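You operate a simulated robot arm through the tools that you are given. There is no shell and no other tool. Be economical: measure what you need, move in short steps, check, and stop when the job is done.

You run a simulated robot arm. Do the job below in one go: nothing can be reset, and whatever is moved stays where it is left.

TASK
Put things in order on the counter over the drawers. At the end: the green hose coupling from the counter over the drawers stands where the yellow air valve stood; the yellow air valve stands where the orange peach bottle stood; the orange peach bottle stands where the silver foil tray stood; the silver foil tray is on the white saucer; whatever was shut is shut again. Leave all else as you found it, and nothing knocked over.

The check looks at the end state, three seconds after you hand in, the way a careful person would. Anything else that was tipped, shoved, dropped, spilled or broken makes it a failure.

THE ROBOT
A 6-joint arm with a two-finger parallel gripper, fixed in place. Base frame: the origin is at the foot of the arm, x ahead of it, y to its left, z up; the work surface is at about z = 0.9. Lengths are in m, angles in degrees, forces in N, time in s.
With the tool pointing down near the work surface it reaches from about 0.24 to 0.64 m from the base axis. Its first joint turns from -66.0 to 66.0 degrees. Payload 2.7 kg.
The tool frame sits at the grasp point between the pads (the TCP): z along the fingers, y along the line on which they close. The tips reach 0.023 m beyond it. Largest opening 0.094 m; finger width 0.038, thickness 0.01; the body of the gripper, 0.054 by 0.096 m, starts 0.039 m behind the TCP.
Orientation is that of the tool frame in the base frame, as a unit quaternion [x, y, z, w]. With the fingers straight down and closing along the base's y, the tool's x points along the base's -x, its y along +y and its z along -z.

THE INTERFACE
- The arm moves only by the tool send_rows. Its argument "moves" is a list of rows, each a list of 6 numbers: the shift along the base's x, y, z in m, then the turn, a rotation vector about the base's x, y, z in degrees. In form: [[dx, dy, dz, wx, wy, wz], ...]. A call has 1 to 8 rows; each row shifts and turns the commanded pose from where the row before left it. "grip" is the opening in per cent of the stroke, from 0 (shut) to 100 (fully open), set as the call begins (left out, the last holds). A row lasts 0.2 s, in which the tool goes at most 0.05 m and 8.6 degrees; a call with a longer step from one row to the next is refused whole, and so is a gripper value outside its range. A pose out of reach is approached as far as the arm can. The call stops where the force on the tool passes 40 N (or 10 N more than at its start, if that is more) or the arm is blocked; 0.2 s more then pass. Each finger travels about 0.045 m/s and halts on what it meets, pressing with about 30 N; the grip force reading is that of the motor and also rises with nothing between the fingers. The clock runs only during rows and for 0.2 s after the last one: add rows that do not move to give the fingers time. The reply holds the time, the measured pose of the TCP, the force on the tool along the base axes, the opening and the grip force, in the units named above and with some noise, with the torque about the TCP (base axes, N m) and any sound that the robot's microphone picked up, and new pictures: "views" is both (left out), scene, wrist or none.
- Cameras (640 x 400 px; columns grow to the right, rows downward): "scene" is fixed at [0.078, -0.4327, 1.4043]; the picture's right is [0.76, -0.65, 0.00], its down [-0.36, -0.42, -0.83] and it looks along [0.54, 0.63, -0.55] (base axes); focal length 352 px, centre (320, 200). "wrist" rides on the gripper at [0.086, 0.016, -0.074] in the tool frame; the picture's right is [-0.18, 0.98, 0.00], its down [-0.58, -0.11, -0.81] and it looks along [-0.79, -0.15, 0.59] (tool axes); focal length 243 px, centre (320, 200). There is no depth. A picture from a camera that has moved, and an enlarged one, comes with that camera's place and axes in the base frame and with its lens.
- enlarge(camera, box): a new picture of the part [left, top, right, bottom] of that camera's present view, enlarged. It takes no simulated time.
- close_job(): hands the job in; it is judged then, once.

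Work in short steps. Places have to be worked out from the pictures, the camera data and where the tool is seen: move nearer, look again, correct. Check each grasp and each placing, and mend what went wrong. You have 120 turns and 200 pictures in all, those below and enlarged ones among them. Open the gripper and draw the arm clear of the work before you hand the job in, unless the task says otherwise; then end with one line.

The tools are called after "Emit:" as name(argument=value, ...) on one line, values as JSON. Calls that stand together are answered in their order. send_rows: Moves the arm, as the interface text tells. Its arguments: {"type":"object","properties":{"moves":{"type":"array"},"grip":{"type":"number"},"views":{"type":"string","enum":["both","scene","wrist","none"]}},"required":["moves"]} The other tools are called the same way: enlarge (camera, box) takes an enlarged picture of a part of a camera's view; close_job () hands the job in.

At the start:

```text
time_s: 0.0
tcp_pos: [0.3701, -0.1201, 1.208]
orientation: [0.0, 1.0, 0.0, 0.0]
wrist_force: [0.1, -0.2, 0.6]
ft_torque: [0.0, -0.01, 0.03]
width: 0.0937
grip_force: 0.1
```

scene: 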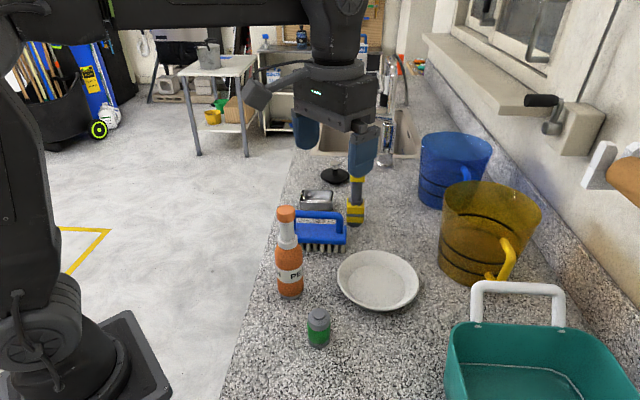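
wrist: 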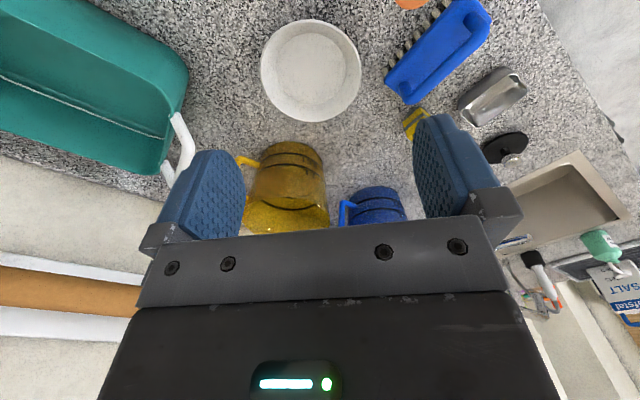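

I'll start by looking closer at the objects in the scene view and the wrist view.

Emit:
enlarge(camera="scene", box=[240, 150, 440, 275])

Emit:
enlarge(camera="scene", box=[240, 235, 440, 360])

Emit:
enlarge(camera="wrist", box=[360, 0, 600, 150])

```text
3.20 times, centred on (340, 212) of scene
camera zoom: at [0.078, -0.4327, 1.4043], right [0.76, -0.65, 0.0], down [-0.36, -0.42, -0.83], along [0.54, 0.63, -0.55], focal length 1127 px, centre (256, 160)
```

zoom: 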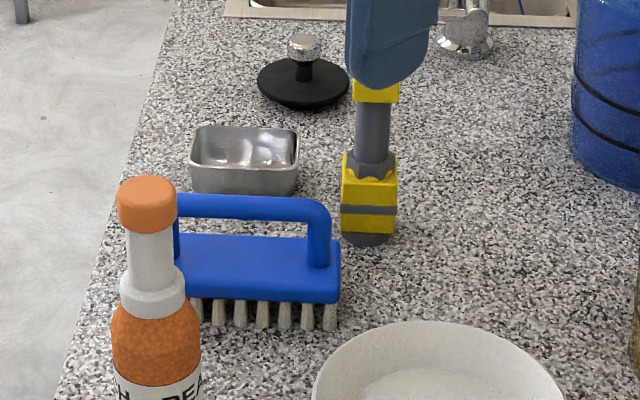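

```text
3.20 times, centred on (340, 298) of scene
camera zoom: at [0.078, -0.4327, 1.4043], right [0.76, -0.65, 0.0], down [-0.36, -0.42, -0.83], along [0.54, 0.63, -0.55], focal length 1127 px, centre (256, -112)
```

zoom: 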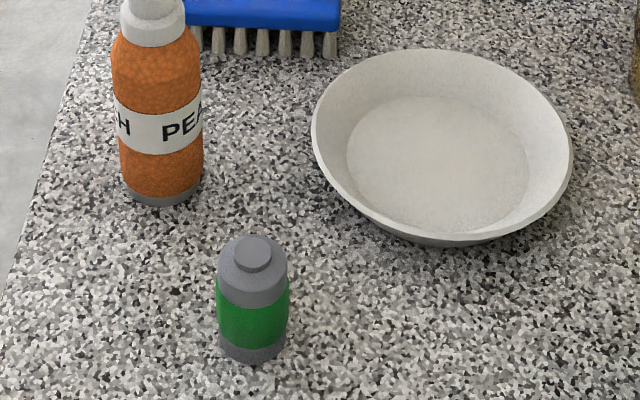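

```text
2.67 times, centred on (480, 75) of wrist
camera zoom: at [0.2839, -0.1039, 1.2834], right [0.18, 0.98, 0.0], down [0.58, -0.11, 0.81], along [0.79, -0.15, -0.59], focal length 647 px, centre (-107, 533)
```

zoom: 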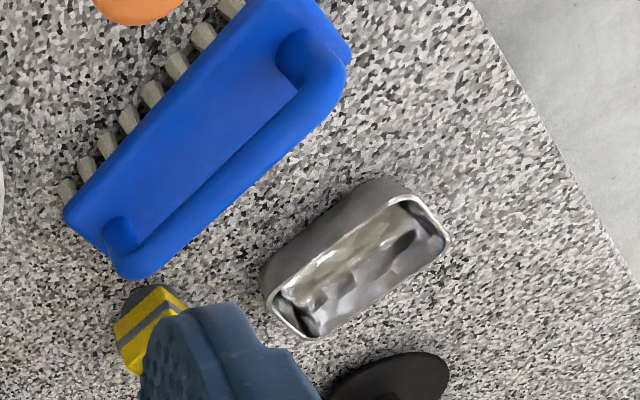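

Estimates (counter at z=0.9) are coupling (0.300,-0.171), bottle (0.324,-0.062, top near 1.095), valve (0.570,0.015), tray (0.548,0.132) and saucer (0.460,-0.152). The gripper hides the valve top, so I'll swing left at height to clear the view and look at the tray.

Emit:
send_rows(moves=[[0, 0.045, 0, 0, 0, 0], [0, 0.045, 0, 0, 0, 0], [0, 0.045, 0, 0, 0, 0], [0, 0.045, 0, 0, 0, 0], [0, 0.045, 0, 0, 0, 0], [0, 0.025, 0, 0, 0, 0], [0, 0, 0, 0, 0, 0]])

```text
time_s: 1.6
tcp_pos: [0.3678, 0.1293, 1.2093]
orientation: [0.0, 1.0, -0.001, 0.0]
wrist_force: [-0.7, -1.3, -0.1]
ft_torque: [0.03, 0.01, 0.0]
width: 0.0943
grip_force: 0.2
camera wrist: at [0.2824, 0.1468, 1.283], right [0.18, 0.98, 0.0], down [0.58, -0.11, 0.81], along [0.79, -0.15, -0.59], focal length 243 px, centre (320, 200)
```

scene: 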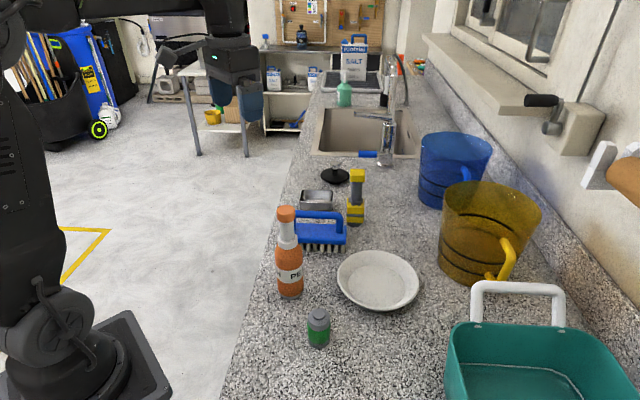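
wrist: 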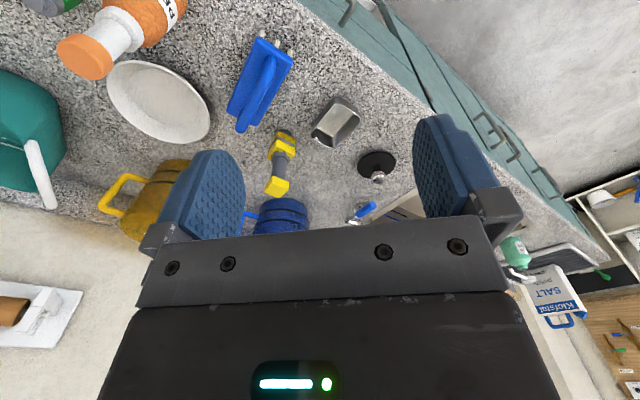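

The view is now clear, so I'll enlarge the valve and tray in both cameras.

Emit:
enlarge(camera="scene", box=[280, 155, 392, 225])

Emit:
enlarge(camera="wrist", box=[220, 80, 412, 200])

```text
5.71 times, centred on (336, 190) of scene
camera zoom: at [0.078, -0.4327, 1.4043], right [0.76, -0.65, 0.0], down [-0.36, -0.42, -0.83], along [0.54, 0.63, -0.55], focal length 2013 px, centre (229, 257)
```

zoom: 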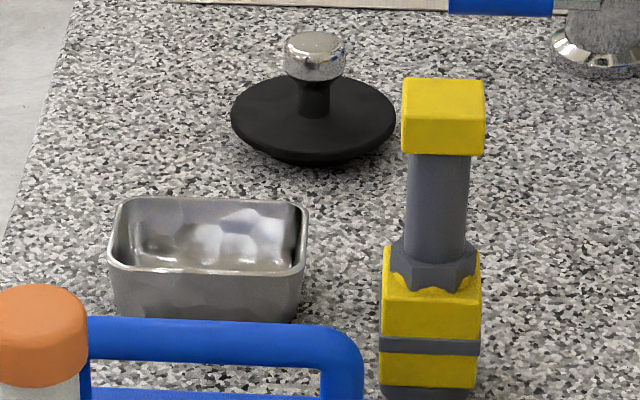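

```text
3.33 times, centred on (316, 140) of wrist
camera zoom: at [0.2824, 0.1468, 1.283], right [0.18, 0.98, 0.0], down [0.58, -0.11, 0.81], along [0.79, -0.15, -0.59], focal length 809 px, centre (333, 400)
```

zoom: 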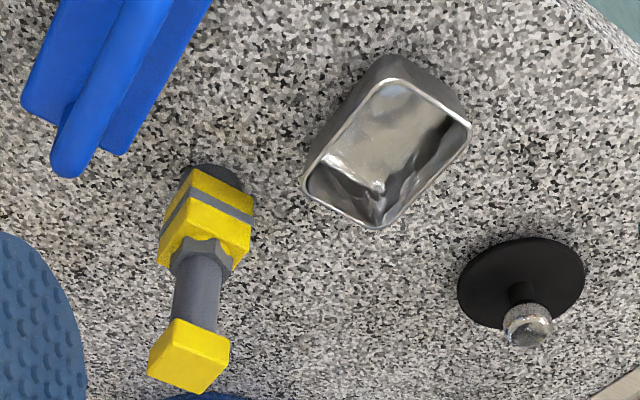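

Both cameras put the tray centre at about (0.546,0.126) with the rim at z≈0.93. Its long axis runs at -45°, so the fingers should close along +45°. The valve is at (0.569,0.020) with its top near 1.037. I'll move above the tray and turn -45°.

Emit:
send_rows(moves=[[0.03, 0, 0, 0, 0, -7.5], [0.03, 0, 0, 0, 0, -7.5], [0.03, 0, 0, 0, 0, -7.5], [0.03, 0, -0.015, 0, 0, -7.5], [0.03, 0, -0.02, 0, 0, -7.5], [0.028, -0.003, -0.025, 0, 0, -7.5], [0, 0, 0, 0, 0, 0]], grip=85)

```text
time_s: 3.2
tcp_pos: [0.5466, 0.1252, 1.1459]
orientation: [0.384, 0.923, 0.0, 0.0]
wrist_force: [0.5, 0.5, -0.8]
ft_torque: [0.02, -0.01, 0.0]
width: 0.08
grip_force: 0.0
camera wrist: at [0.4973, 0.1993, 1.2205], right [0.83, 0.56, 0.0], down [0.33, -0.49, 0.81], along [0.45, -0.67, -0.59], focal length 243 px, centre (320, 200)
```

scene: 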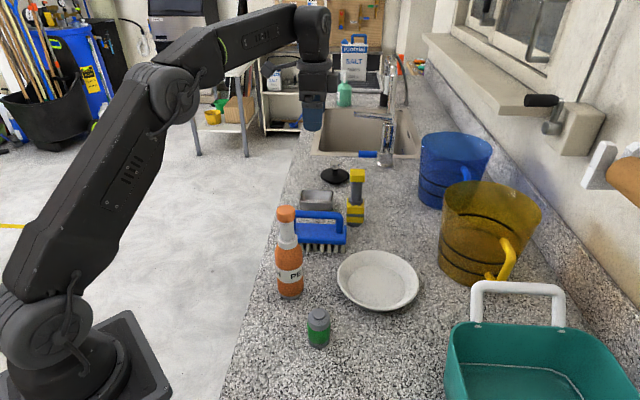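
wrist: 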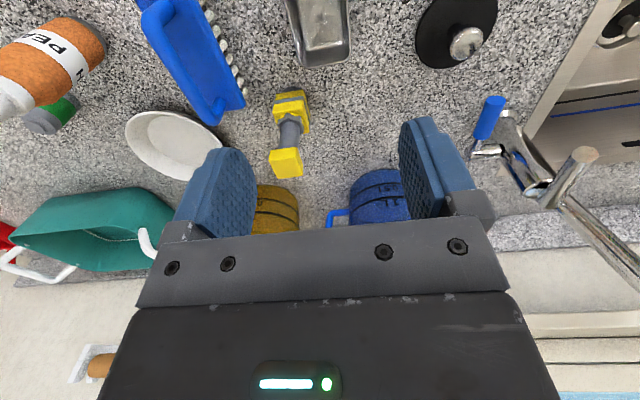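

It's aligned over the tray. I'll descend to z≈0.97 and check.

Emit:
send_rows(moves=[[0, 0, -0.045, 0, 0, 0], [0, 0, -0.045, 0, 0, 0], [0, 0, -0.045, 0, 0, 0], [0, 0, -0.036, 0, 0, 0], [0, 0, 0, 0, 0, 0]])

```text
time_s: 4.4
tcp_pos: [0.5475, 0.1271, 0.9789]
orientation: [0.383, 0.924, 0.0, -0.001]
wrist_force: [-0.4, 0.6, -0.5]
ft_torque: [-0.01, 0.01, -0.01]
width: 0.0799
grip_force: 0.0
camera wrist: at [0.4971, 0.1992, 1.053], right [0.83, 0.56, 0.0], down [0.33, -0.49, 0.81], along [0.46, -0.67, -0.59], focal length 243 px, centre (320, 200)
```

scene: 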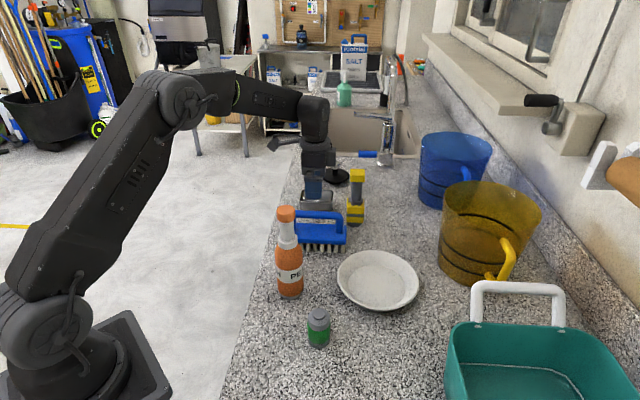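
wrist: 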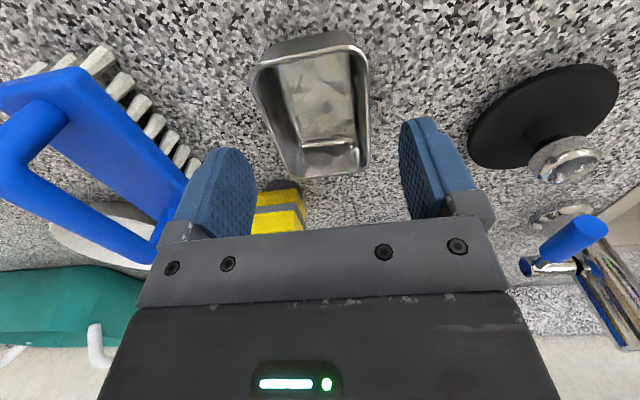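

The tray is centred between the fingers. I'll lower to z≈0.928 with the tips about 5 mm above the counter, then close.

Emit:
send_rows(moves=[[0, 0, -0.03, 0, 0, 0], [0, 0, -0.02, 0, 0, 0], [0, 0, 0, 0, 0, 0]], views="none")

Emit:
send_rows(moves=[[0, 0, 0, 0, 0, 0], [0, 0, 0, 0, 0, 0], [0, 0, 0, 0, 0, 0], [0, 0, 0, 0, 0, 0]], grip=30)

```text
time_s: 5.2
tcp_pos: [0.5483, 0.1268, 0.9254]
orientation: [0.383, 0.924, -0.001, 0.0]
wrist_force: [0.1, -0.1, 0.0]
ft_torque: [-0.02, -0.01, -0.01]
width: 0.0799
grip_force: 0.1
```

```text
time_s: 6.2
tcp_pos: [0.5482, 0.1276, 0.9256]
orientation: [0.382, 0.924, 0.0, -0.001]
wrist_force: [0.0, 0.9, 0.4]
ft_torque: [-0.05, 0.03, 0.01]
width: 0.0555
grip_force: 30.1
camera wrist: at [0.4995, 0.1999, 1.001], right [0.83, 0.56, 0.0], down [0.33, -0.49, 0.81], along [0.46, -0.67, -0.59], focal length 243 px, centre (320, 200)
```

scene: 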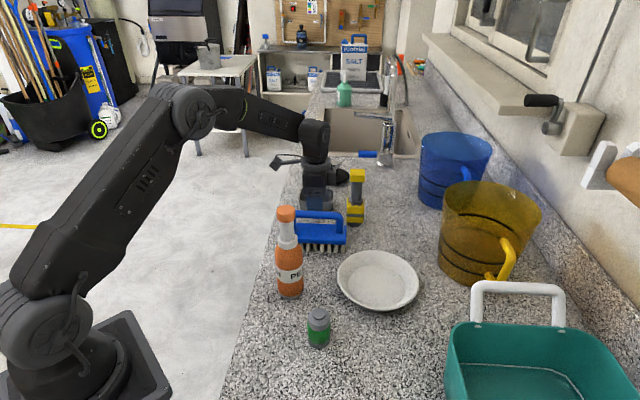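
wrist: 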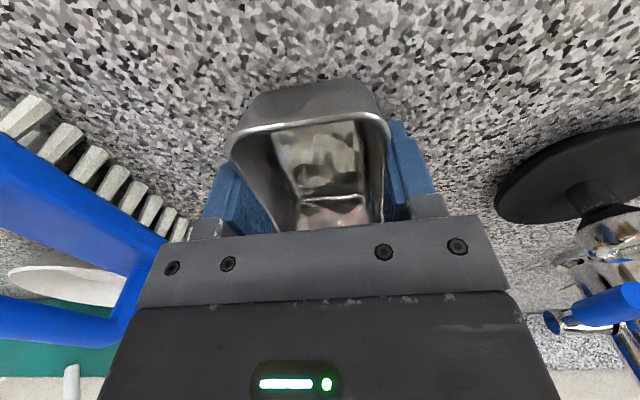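

The tray is gripped at 55 mm and 30 N. I'll lift it straight up.

Emit:
send_rows(moves=[[0, 0, 0.02, 0, 0, 0], [0, 0, 0.04, 0, 0, 0], [0, 0, 0.045, 0, 0, 0], [0, 0, 0.045, 0, 0, 0], [0, 0, 0.045, 0, 0, 0], [0, 0, 0, 0, 0, 0]])

```text
time_s: 7.6
tcp_pos: [0.5448, 0.1297, 1.1211]
orientation: [0.383, 0.924, 0.0, 0.0]
wrist_force: [0.6, -0.1, 0.3]
ft_torque: [0.0, 0.02, -0.03]
width: 0.057
grip_force: 30.0
camera wrist: at [0.496, 0.2028, 1.1958], right [0.83, 0.56, 0.0], down [0.33, -0.49, 0.81], along [0.46, -0.67, -0.59], focal length 243 px, centre (320, 200)
```

scene: 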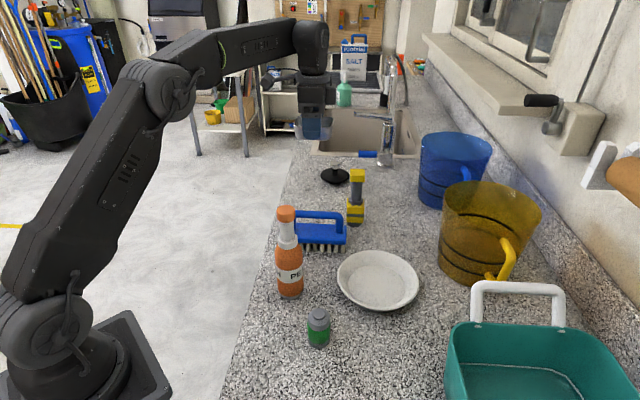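
wrist: 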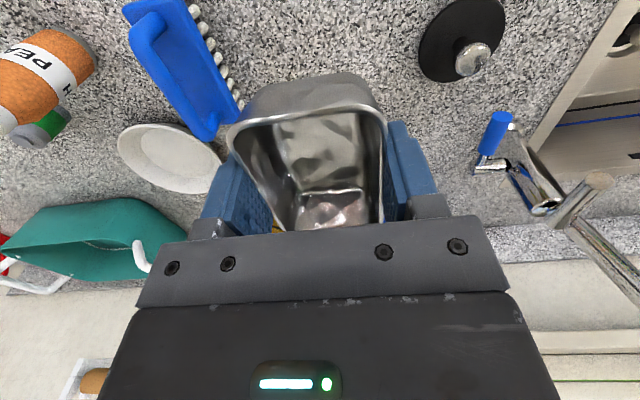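

The tray came up cleanly. I'll carry it at height to above the saucer (0.456,-0.153), turning another -24° so the wrist camera bracket stays away from the bottle.

Emit:
send_rows(moves=[[-0.011, -0.036, 0, 0, 0, -3], [-0.011, -0.036, 0, 0, 0, -3], [-0.011, -0.036, 0, 0, 0, -3], [-0.011, -0.035, 0, 0, 0, -3], [-0.011, -0.035, 0, 0, 0, -3], [-0.011, -0.035, 0, 0, 0, -3], [-0.011, -0.035, 0, 0, 0, -3], [-0.012, -0.035, 0, 0, 0, -3]], views="none")

Emit:
send_rows(moves=[[0, 0, -0.03, 0, 0, 0], [0, 0, -0.03, 0, 0, 0], [0, 0, -0.03, 0, 0, 0], [0, 0, 0, 0, 0, 0]])

```text
time_s: 9.4
tcp_pos: [0.4606, -0.1572, 1.1205]
orientation: [0.567, 0.824, 0.0, 0.001]
wrist_force: [-0.7, -0.4, 0.2]
ft_torque: [0.02, 0.02, -0.01]
width: 0.0566
grip_force: 29.8
```

```text
time_s: 10.4
tcp_pos: [0.4606, -0.1583, 1.0311]
orientation: [0.566, 0.824, 0.0, 0.001]
wrist_force: [-0.4, -1.4, 1.0]
ft_torque: [0.02, 0.06, -0.02]
width: 0.0572
grip_force: 30.0
camera wrist: at [0.4447, -0.0712, 1.106], right [0.98, 0.18, 0.0], down [0.11, -0.58, 0.81], along [0.15, -0.79, -0.59], focal length 243 px, centre (320, 200)
```

scene: 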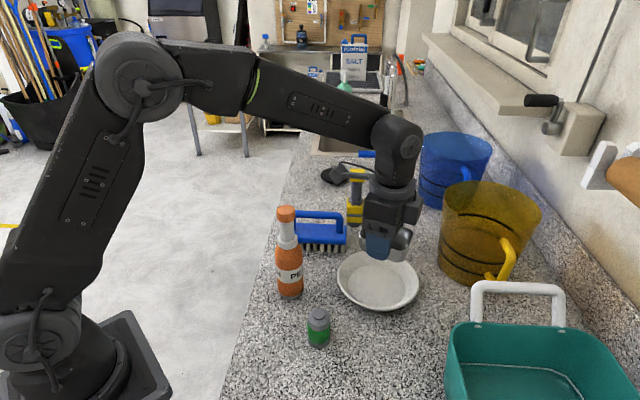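
wrist: 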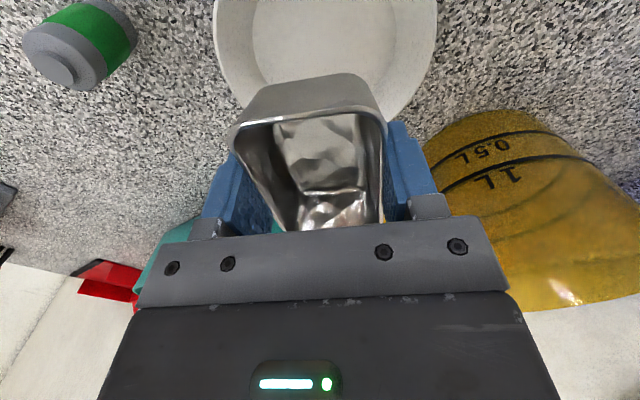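

The saucer centre looks to be about (0.457,-0.154), so I'll shift slightly and lower to just above the saucer floor.

Emit:
send_rows(moves=[[-0.004, 0.004, -0.03, 0, 0, 0], [0, 0, -0.03, 0, 0, 0], [0, 0, -0.02, 0, 0, 0], [0, 0, 0, 0, 0, 0]])

```text
time_s: 11.4
tcp_pos: [0.4568, -0.153, 0.9525]
orientation: [0.567, 0.824, 0.0, 0.0]
wrist_force: [0.9, 0.4, 0.0]
ft_torque: [-0.02, 0.0, -0.01]
width: 0.0569
grip_force: 30.0
camera wrist: at [0.4404, -0.0657, 1.0266], right [0.98, 0.18, 0.0], down [0.11, -0.58, 0.81], along [0.15, -0.79, -0.59], focal length 243 px, centre (320, 200)
```

scene: 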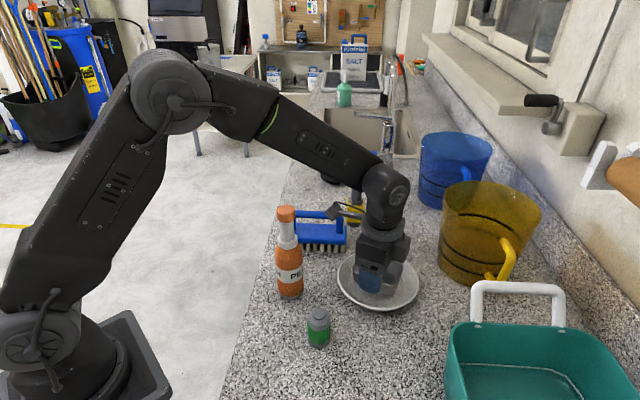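
wrist: 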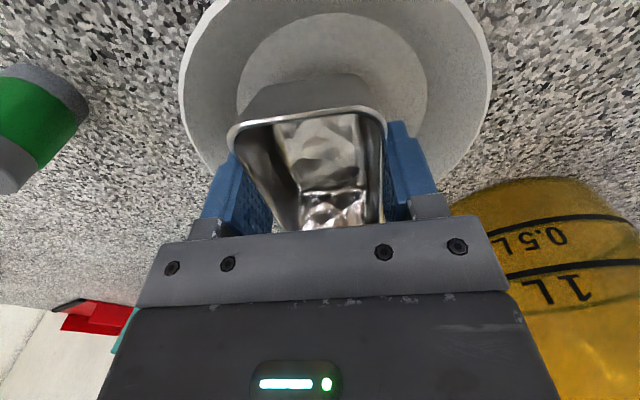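

The tray is centred over the saucer floor. I'll lower in small steps and watch the force.

Emit:
send_rows(moves=[[0.001, 0.002, -0.008, 0, 0, 0], [0, 0, -0.006, 0, 0, 0], [0, 0, 0, 0, 0, 0]], views="none")

Emit:
send_rows(moves=[[0, 0, -0.002, 0, 0, 0], [0, 0, 0, 0, 0, 0]])

```text
time_s: 12.2
tcp_pos: [0.4565, -0.1524, 0.9377]
orientation: [0.567, 0.824, 0.001, 0.0]
wrist_force: [-0.4, 1.2, 0.0]
ft_torque: [-0.01, 0.01, -0.04]
width: 0.0569
grip_force: 29.9
```

```text
time_s: 12.8
tcp_pos: [0.4556, -0.1513, 0.9366]
orientation: [0.566, 0.825, 0.0, 0.001]
wrist_force: [-0.3, -0.4, 4.5]
ft_torque: [-0.14, 0.07, -0.05]
width: 0.0568
grip_force: 29.9
camera wrist: at [0.4409, -0.0642, 1.0116], right [0.98, 0.18, 0.0], down [0.11, -0.58, 0.81], along [0.15, -0.79, -0.59], focal length 243 px, centre (320, 200)
```

scene: 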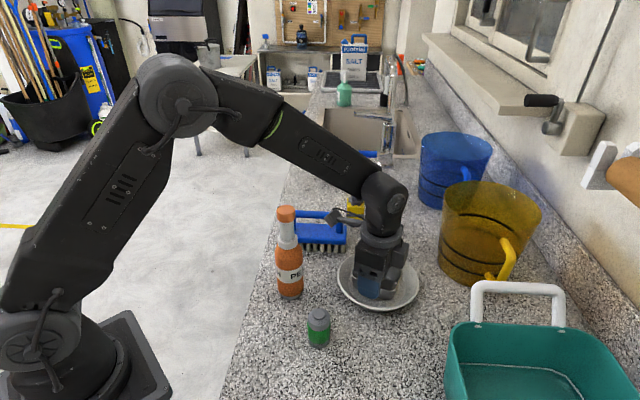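
wrist: 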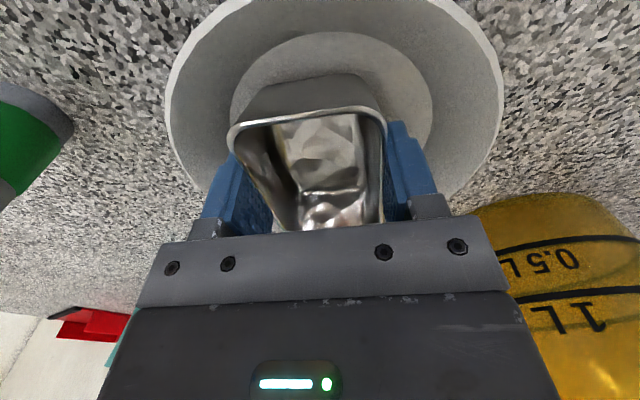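

There is light contact at 4.5 N and the tray is centred. I'll open modestly so the fingers don't touch the saucer wall, then rise.

Emit:
send_rows(moves=[[0, 0, 0, 0, 0, 0], [0, 0, 0, 0, 0, 0]], grip=72, views="none")

Emit:
send_rows(moves=[[0, 0, 0.02, 0, 0, 0], [0, 0, 0.04, 0, 0, 0], [0, 0, 0.045, 0, 0, 0], [0, 0, 0.045, 0, 0, 0], [0, 0, 0.045, 0, 0, 0], [0, 0, 0.03, 0, 0, 0], [0, 0, 0, 0, 0, 0]])

```text
time_s: 13.4
tcp_pos: [0.4559, -0.1502, 0.9357]
orientation: [0.566, 0.824, 0.001, 0.0]
wrist_force: [-0.1, 0.0, -0.2]
ft_torque: [-0.01, 0.0, -0.02]
width: 0.0675
grip_force: 0.0
```

```text
time_s: 15.0
tcp_pos: [0.4558, -0.1499, 1.1618]
orientation: [0.566, 0.824, -0.001, 0.001]
wrist_force: [0.0, -0.4, 0.0]
ft_torque: [-0.03, 0.02, -0.01]
width: 0.0678
grip_force: 0.1
camera wrist: at [0.4407, -0.0632, 1.2357], right [0.98, 0.18, 0.0], down [0.11, -0.58, 0.81], along [0.15, -0.79, -0.59], focal length 243 px, centre (320, 200)
```

scene: 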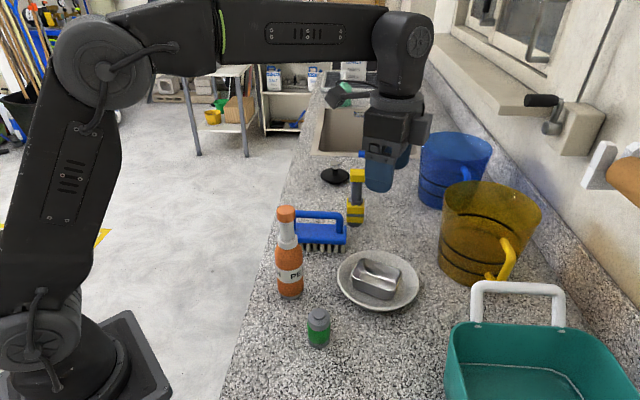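
wrist: 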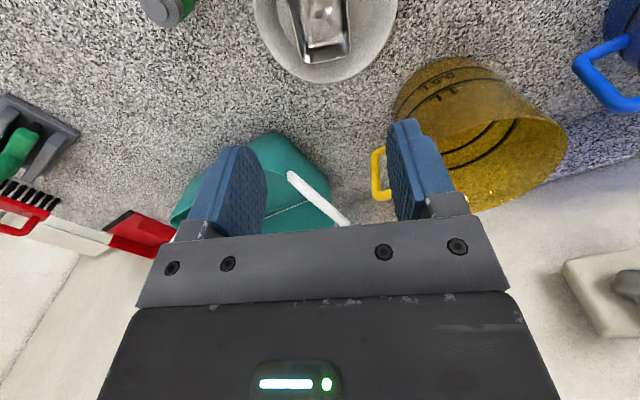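

The tray sits flat and centred on the saucer. Next I'll move above the bottle at about (0.324,-0.062), staying over its top.

Emit:
send_rows(moves=[[-0.03, 0.02, 0.01, 0, 0, 0], [-0.034, 0.022, 0.01, 0, 0, 0], [-0.034, 0.022, 0, 0, 0, 0], [-0.034, 0.024, 0, 0, 0, 0], [0, 0, 0, 0, 0, 0]], grip=75)

```text
time_s: 16.2
tcp_pos: [0.3239, -0.0622, 1.1791]
orientation: [0.566, 0.824, 0.0, 0.0]
wrist_force: [0.0, 0.7, -0.4]
ft_torque: [-0.03, 0.0, 0.03]
width: 0.0703
grip_force: 0.1
camera wrist: at [0.3092, 0.0244, 1.2537], right [0.98, 0.18, 0.0], down [0.11, -0.58, 0.81], along [0.14, -0.79, -0.59], focal length 243 px, centre (320, 200)
```

scene: 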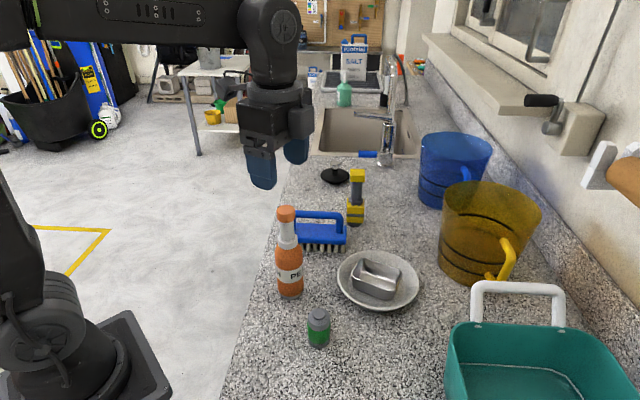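
wrist: 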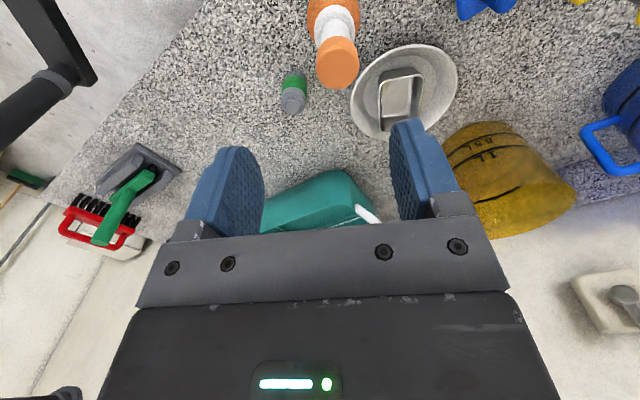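

I'll enlarge the bottle in both views to refine its axis position and cap height.

Emit:
enlarge(camera="wrist", box=[270, 0, 430, 100])

Emit:
enlarge(camera="scene", box=[208, 195, 368, 305])

```text
4.00 times, centred on (350, 50) of wrist
camera zoom: at [0.3092, 0.0244, 1.2537], right [0.98, 0.18, 0.0], down [0.11, -0.58, 0.81], along [0.14, -0.79, -0.59], focal length 970 px, centre (200, 800)
```

zoom: 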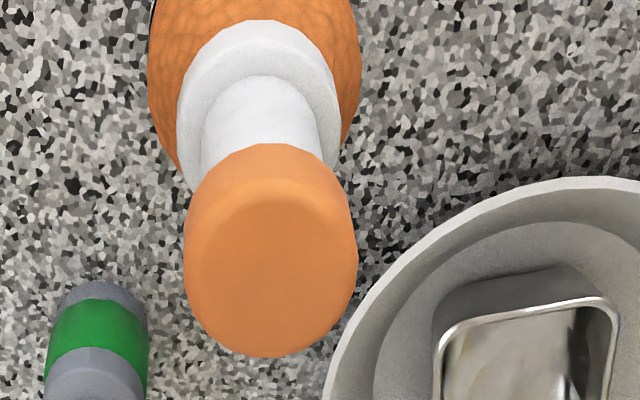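

```text
3.64 times, centred on (288, 250) of scene
camera zoom: at [0.078, -0.4327, 1.4043], right [0.76, -0.65, 0.0], down [-0.36, -0.42, -0.83], along [0.54, 0.63, -0.55], focal length 1281 px, centre (436, 18)
```

zoom: 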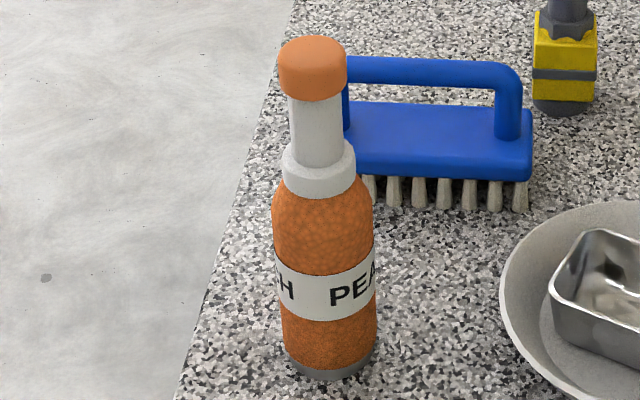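

Triangulating puts the bottle axis at about (0.332,-0.053) with the cap top at about 1.085. I'll correct the position and descend to grip the cap at z≈1.067.

Emit:
send_rows(moves=[[0.008, 0.009, 0, 0, 0, 0], [0, 0, -0.04, 0, 0, 0], [0, 0, -0.03, 0, 0, 0], [0, 0, 0, 0, 0, 0]])

```text
time_s: 17.2
tcp_pos: [0.3327, -0.0515, 1.1095]
orientation: [0.566, 0.824, 0.001, 0.0]
wrist_force: [0.2, 0.8, 0.3]
ft_torque: [0.03, -0.03, 0.0]
width: 0.0704
grip_force: 0.1
camera wrist: at [0.3167, 0.0348, 1.1842], right [0.98, 0.18, 0.0], down [0.11, -0.58, 0.81], along [0.15, -0.79, -0.59], focal length 243 px, centre (320, 200)
```

scene: 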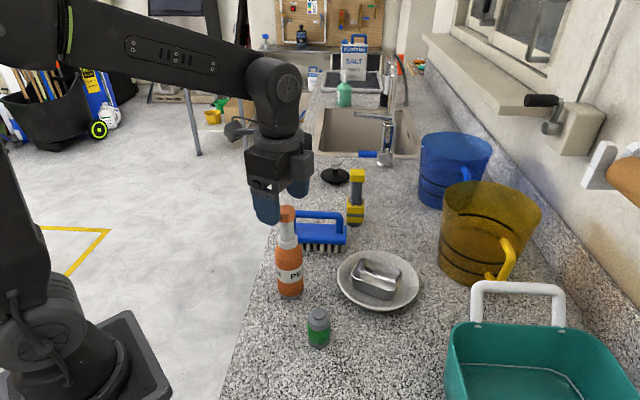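
wrist: 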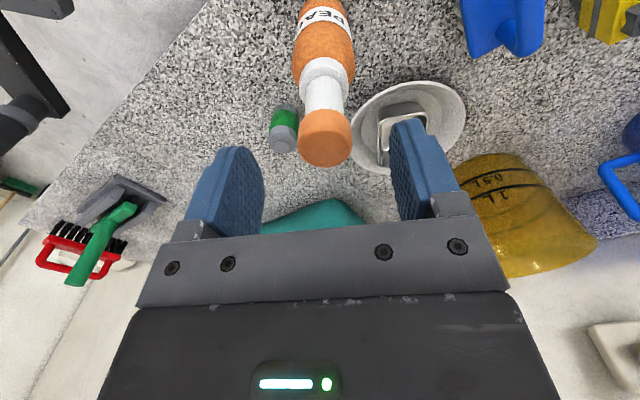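

The cap is lined up between the fingers. I'll lower to 1.067 and close.

Emit:
send_rows(moves=[[0.001, 0.001, -0.022, 0, 0, 0], [0, 0, -0.021, 0, 0, 0], [0, 0, 0, 0, 0, 0]], views="wrist")

Emit:
send_rows(moves=[[0, 0, 0, 0, 0, 0], [0, 0, 0, 0, 0, 0], [0, 0, 0, 0, 0, 0], [0, 0, 0, 0, 0, 0], [0, 0, 0, 0, 0, 0]], grip=15)

```text
time_s: 18.0
tcp_pos: [0.3353, -0.0517, 1.0684]
orientation: [0.567, 0.824, 0.0, 0.001]
wrist_force: [0.4, -0.7, -0.7]
ft_torque: [-0.01, 0.01, -0.01]
width: 0.0709
grip_force: 0.1
camera wrist: at [0.3193, 0.0343, 1.1412], right [0.98, 0.18, 0.0], down [0.11, -0.58, 0.81], along [0.15, -0.79, -0.59], focal length 243 px, centre (320, 200)
```

wrist: 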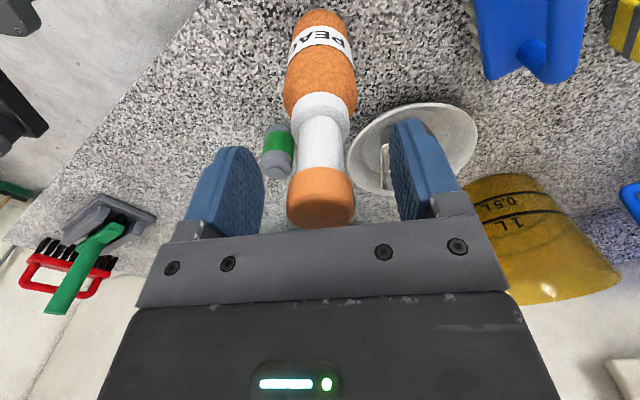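

```text
time_s: 19.2
tcp_pos: [0.3343, -0.0519, 1.0668]
orientation: [0.566, 0.824, 0.001, -0.001]
wrist_force: [0.3, -0.1, 0.2]
ft_torque: [-0.02, -0.02, 0.04]
width: 0.029
grip_force: 30.3
camera wrist: at [0.3193, 0.0343, 1.1415], right [0.98, 0.18, 0.0], down [0.11, -0.58, 0.81], along [0.15, -0.79, -0.59], focal length 243 px, centre (320, 200)
```

scene: 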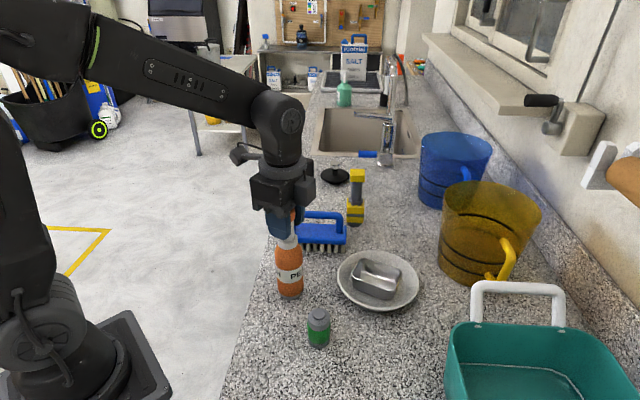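
wrist: 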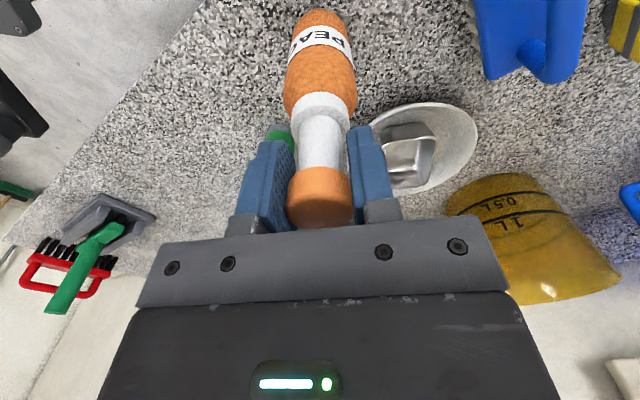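

The cap is gripped at 29 mm with no force on the bottle, so its axis is about (0.334,-0.052). I'll lift 0.13 m.

Emit:
send_rows(moves=[[0, 0, 0.015, 0, 0, 0], [0, 0, 0.03, 0, 0, 0], [0, 0, 0.04, 0, 0, 0], [0, 0, 0.045, 0, 0, 0], [0, 0, 0, 0, 0, 0]])

```text
time_s: 20.4
tcp_pos: [0.3356, -0.0531, 1.1982]
orientation: [0.567, 0.824, 0.0, 0.0]
wrist_force: [-0.4, -0.7, -2.7]
ft_torque: [0.0, 0.01, 0.02]
width: 0.0292
grip_force: 30.0
camera wrist: at [0.3205, 0.0335, 1.2729], right [0.98, 0.18, 0.0], down [0.11, -0.58, 0.81], along [0.15, -0.79, -0.59], focal length 243 px, centre (320, 200)
```

scene: 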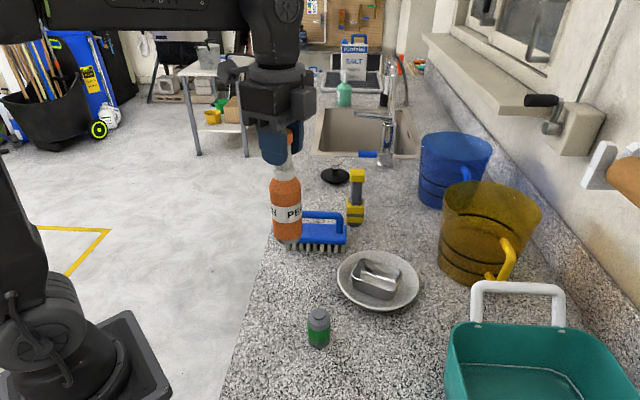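
wrist: 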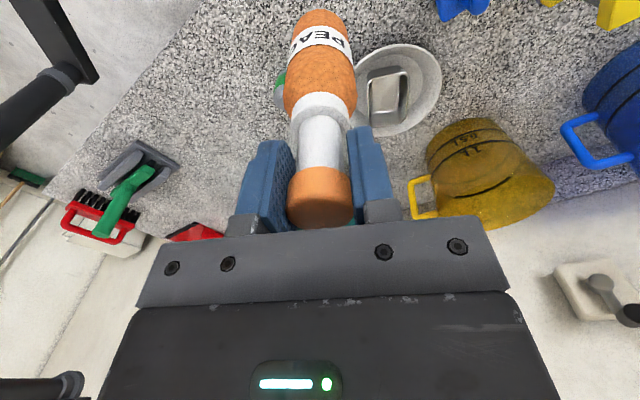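

The bottle hangs upright and clear. I'll carry it to above the tray's old spot at (0.547,0.125).

Emit:
send_rows(moves=[[0.028, 0.028, 0, 0, 0, 0], [0.03, 0.028, 0, 0, 0, 0], [0.03, 0.026, 0, 0, 0, 0], [0.03, 0.025, 0, 0, 0, 0], [0.03, 0.025, 0, 0, 0, 0], [0.032, 0.023, 0, 0, 0, 0], [0.031, 0.023, 0, 0, 0, 0], [0, 0, 0, 0, 0, 0]])

```text
time_s: 22.2
tcp_pos: [0.5439, 0.1264, 1.1969]
orientation: [0.567, 0.824, -0.001, 0.0]
wrist_force: [-0.4, 0.0, -2.2]
ft_torque: [-0.04, 0.0, 0.02]
width: 0.029
grip_force: 30.1
camera wrist: at [0.5284, 0.2121, 1.2717], right [0.98, 0.18, 0.0], down [0.11, -0.58, 0.81], along [0.14, -0.79, -0.59], focal length 243 px, centre (320, 200)
```

scene: 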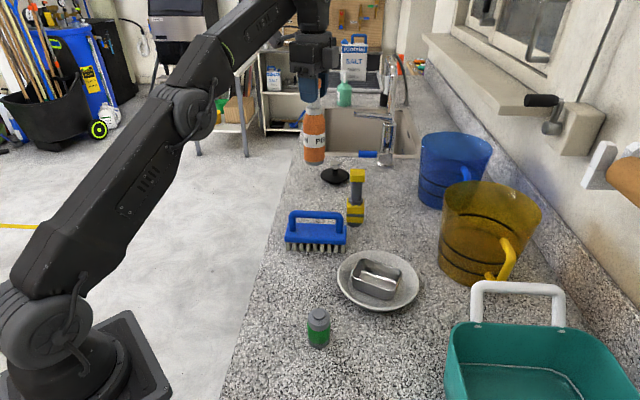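
wrist: 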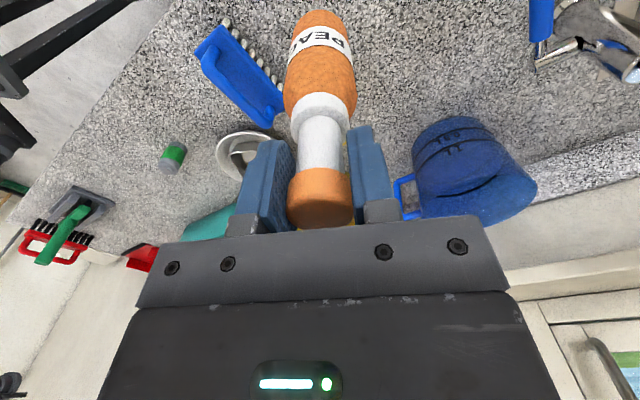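

It's over the spot. I'll lower straight down (+3 mm in x), stopping just above the height where it was gripped.

Emit:
send_rows(moves=[[0.003, -0.001, -0.035, 0, 0, 0], [0, 0, -0.035, 0, 0, 0], [0, 0, -0.03, 0, 0, 0], [0, 0, -0.02, 0, 0, 0], [0, 0, 0, 0, 0, 0]])

```text
time_s: 23.4
tcp_pos: [0.5466, 0.1238, 1.0778]
orientation: [0.567, 0.823, 0.0, 0.0]
wrist_force: [0.3, 0.4, -2.8]
ft_torque: [0.01, -0.04, -0.04]
width: 0.0293
grip_force: 30.0
camera wrist: at [0.5316, 0.211, 1.1527], right [0.98, 0.18, 0.0], down [0.11, -0.58, 0.81], along [0.15, -0.79, -0.59], focal length 243 px, centre (320, 200)
```

scene: 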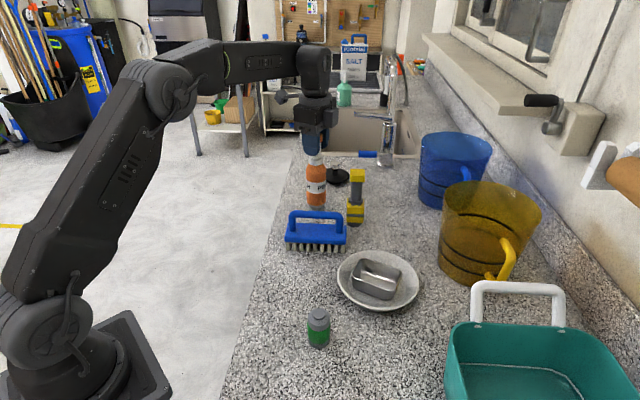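
wrist: 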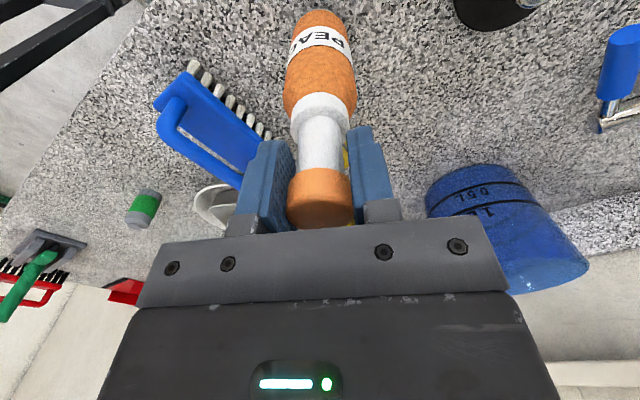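

It's about 10 mm above the counter, so I'll lower it gently until the force shows contact.

Emit:
send_rows(moves=[[0, 0.001, -0.005, 0, 0, 0], [0, 0, -0.003, 0, 0, 0], [0, 0, 0, 0, 0, 0]], views="none")

Emit:
send_rows(moves=[[0, 0, -0.002, 0, 0, 0], [0, 0, 0, 0, 0, 0]], views="none")

```text
time_s: 24.2
tcp_pos: [0.5476, 0.1274, 1.0704]
orientation: [0.566, 0.824, 0.0, 0.001]
wrist_force: [0.2, -0.3, -2.4]
ft_torque: [0.01, 0.01, 0.0]
width: 0.0292
grip_force: 30.1
```

```text
time_s: 24.8
tcp_pos: [0.5474, 0.1263, 1.0705]
orientation: [0.566, 0.824, 0.0, 0.0]
wrist_force: [0.2, 0.7, -3.5]
ft_torque: [0.03, -0.05, 0.02]
width: 0.0291
grip_force: 30.5
```

Still carrying the weight, so I'll go down a little further.

Emit:
send_rows(moves=[[0, 0, -0.002, 0, 0, 0], [0, 0, 0, 0, 0, 0]], views="none")

Emit:
send_rows(moves=[[0, 0, -0.002, 0, 0, 0], [0, 0, 0, 0, 0, 0]], views="none")

```text
time_s: 25.4
tcp_pos: [0.5481, 0.1259, 1.0668]
orientation: [0.566, 0.824, 0.0, 0.0]
wrist_force: [0.1, -0.2, -3.0]
ft_torque: [-0.01, 0.06, 0.01]
width: 0.0291
grip_force: 30.1
```

```text
time_s: 26.0
tcp_pos: [0.5473, 0.1261, 1.0663]
orientation: [0.566, 0.824, 0.001, 0.002]
wrist_force: [-1.5, -0.2, 12.1]
ft_torque: [-0.01, 0.23, 0.03]
width: 0.0291
grip_force: 30.3
```

The bottle is on the counter at 12 N. I'll ease up 1 mm and open.

Emit:
send_rows(moves=[[0, 0, 0.001, 0, 0, 0], [0, 0, 0, 0, 0, 0]], views="none")

Emit:
send_rows(moves=[[0, 0, 0, 0, 0, 0], [0, 0, 0, 0, 0, 0], [0, 0, 0, 0, 0, 0], [0, 0, 0, 0, 0, 0]], grip=70)

```text
time_s: 26.6
tcp_pos: [0.5472, 0.1263, 1.0658]
orientation: [0.566, 0.824, 0.002, 0.001]
wrist_force: [0.4, -0.7, 10.6]
ft_torque: [0.0, -0.12, -0.01]
width: 0.0292
grip_force: 30.1
```

```text
time_s: 27.6
tcp_pos: [0.5472, 0.125, 1.0657]
orientation: [0.566, 0.824, 0.0, 0.0]
wrist_force: [-0.1, -0.9, -0.7]
ft_torque: [0.03, 0.0, -0.01]
width: 0.0654
grip_force: 0.0
camera wrist: at [0.5317, 0.2124, 1.1403], right [0.98, 0.18, 0.0], down [0.11, -0.58, 0.81], along [0.15, -0.79, -0.59], focal length 243 px, centre (320, 200)
```

scene: 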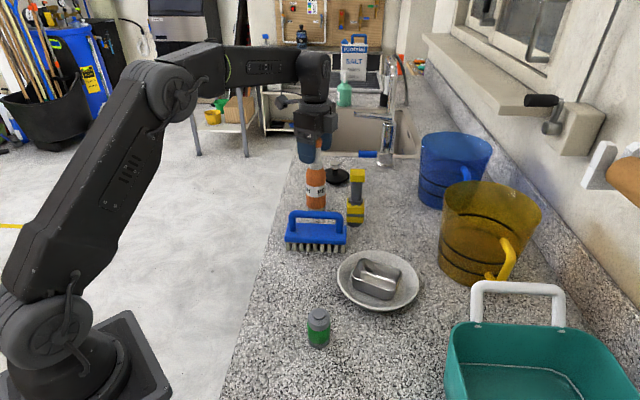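
wrist: 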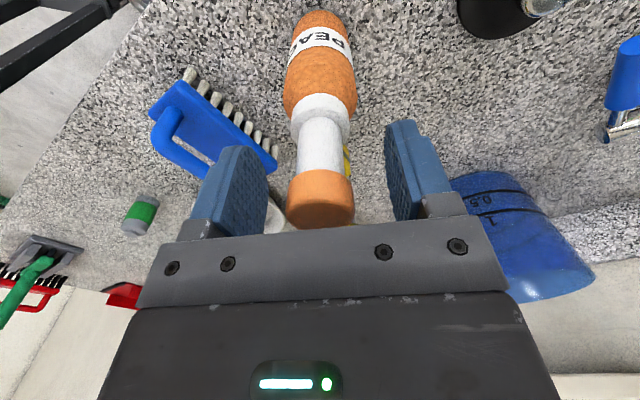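

The bottle stands free and upright. I'll rise first, then turn back to default yaw while moving near the valve so the camera bracket stays clear of the bottle.

Emit:
send_rows(moves=[[0, 0, 0.03, 0, 0, 0], [0, 0, 0.04, 0, 0, 0], [0, 0, 0.03, 0, 0, 0], [0, 0, 0, 0, 0, 0]], views="none")

Emit:
send_rows(moves=[[-0.01, -0.01, 0, 0, 0, 8.5], [-0.01, -0.015, 0, 0, 0, 8.5], [-0.01, -0.015, 0, 0, 0, 8.5], [0, -0.015, 0, 0, 0, 8.5], [0, -0.015, 0, 0, 0, 8.5], [0, -0.015, 0, 0, 0, 8.5], [0, -0.01, 0, 0, 0, 8.5], [0, -0.01, 0, 0, 0, 8.5]])

```text
time_s: 28.6
tcp_pos: [0.5459, 0.1262, 1.1669]
orientation: [0.566, 0.824, 0.0, 0.001]
wrist_force: [-0.5, 1.0, -0.4]
ft_torque: [-0.02, 0.0, 0.0]
width: 0.0657
grip_force: 0.2
```

```text
time_s: 30.4
tcp_pos: [0.5191, 0.0215, 1.1649]
orientation: [0.007, 1.0, 0.0, 0.0]
wrist_force: [-0.8, -0.9, 0.6]
ft_torque: [0.0, 0.04, -0.02]
width: 0.0658
grip_force: 0.1
camera wrist: at [0.433, 0.0392, 1.2403], right [0.2, 0.98, 0.0], down [0.58, -0.12, 0.81], along [0.79, -0.16, -0.59], focal length 243 px, centre (320, 200)
```

scene: 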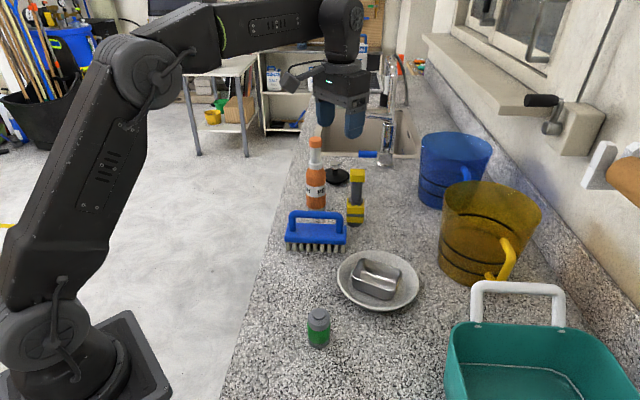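
wrist: 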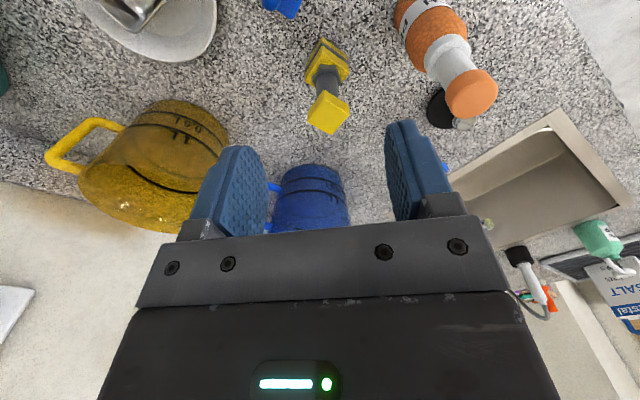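

I'll enlarge the valve to find its head orientation and position, and check where the bottle base now stands.

Emit:
enlarge(camera="wrist", box=[272, 30, 400, 150])

Emit:
enlarge(camera="scene", box=[280, 130, 408, 230])

```text
3.33 times, centred on (336, 90) of wrist
camera zoom: at [0.433, 0.0392, 1.2403], right [0.2, 0.98, 0.0], down [0.58, -0.12, 0.81], along [0.79, -0.16, -0.59], focal length 809 px, centre (267, 567)
```

zoom: 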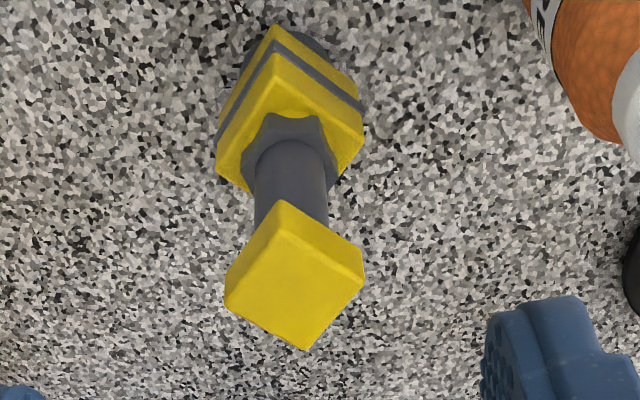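

```text
4.00 times, centred on (344, 180) of scene
camera zoom: at [0.078, -0.4327, 1.4043], right [0.76, -0.65, 0.0], down [-0.36, -0.42, -0.83], along [0.54, 0.63, -0.55], focal length 1409 px, centre (224, 280)
```

zoom: 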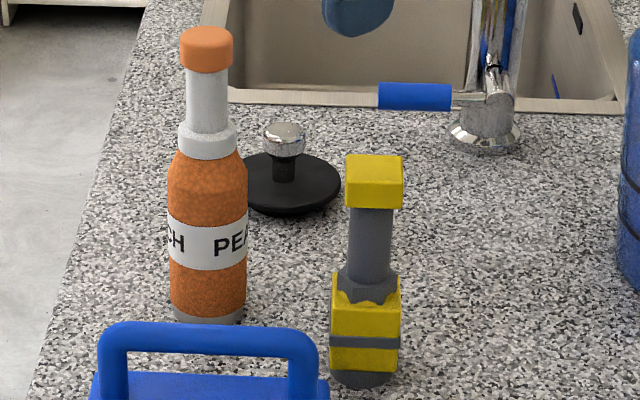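

The valve head is a square with sides at 45°, centred at about (0.573,0.018) with its top near 1.034. I'll turn +45° so the camera stays away from the bottle, and move over it.

Emit:
send_rows(moves=[[0.009, -0.001, 0, 0, 0, 7.6], [0.009, 0, 0, 0, 0, 7.6], [0.009, -0.001, 0, 0, 0, 7.6], [0.009, 0, -0.01, 0, 0, 7.6], [0.009, -0.001, -0.02, 0, 0, 7.6], [0.009, 0, -0.03, 0, 0, 7.6], [0, 0, 0, 0, 0, 0]])

```text
time_s: 32.0
tcp_pos: [0.5698, 0.0171, 1.1054]
orientation: [-0.38, 0.925, 0.0, 0.0]
wrist_force: [-0.2, -0.2, 0.4]
ft_torque: [0.03, -0.01, 0.02]
width: 0.0661
grip_force: 0.1
camera wrist: at [0.4967, -0.0318, 1.1801], right [-0.56, 0.83, 0.0], down [0.49, 0.33, 0.81], along [0.67, 0.45, -0.59], focal length 243 px, centre (320, 200)
```

scene: 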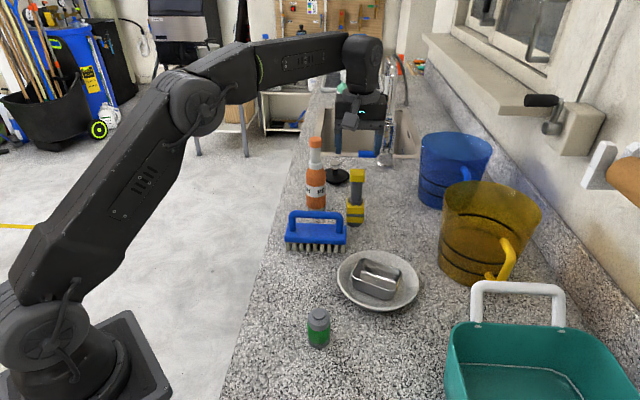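
wrist: 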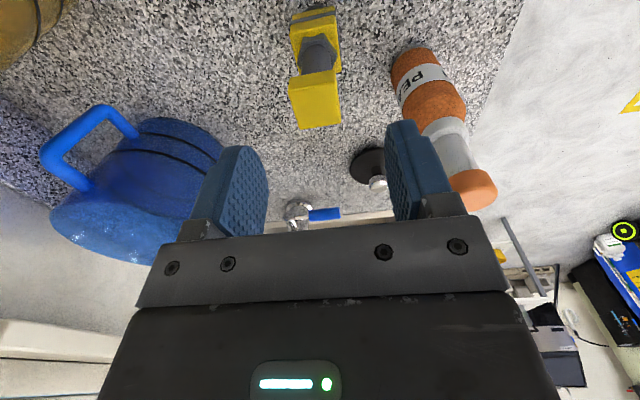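

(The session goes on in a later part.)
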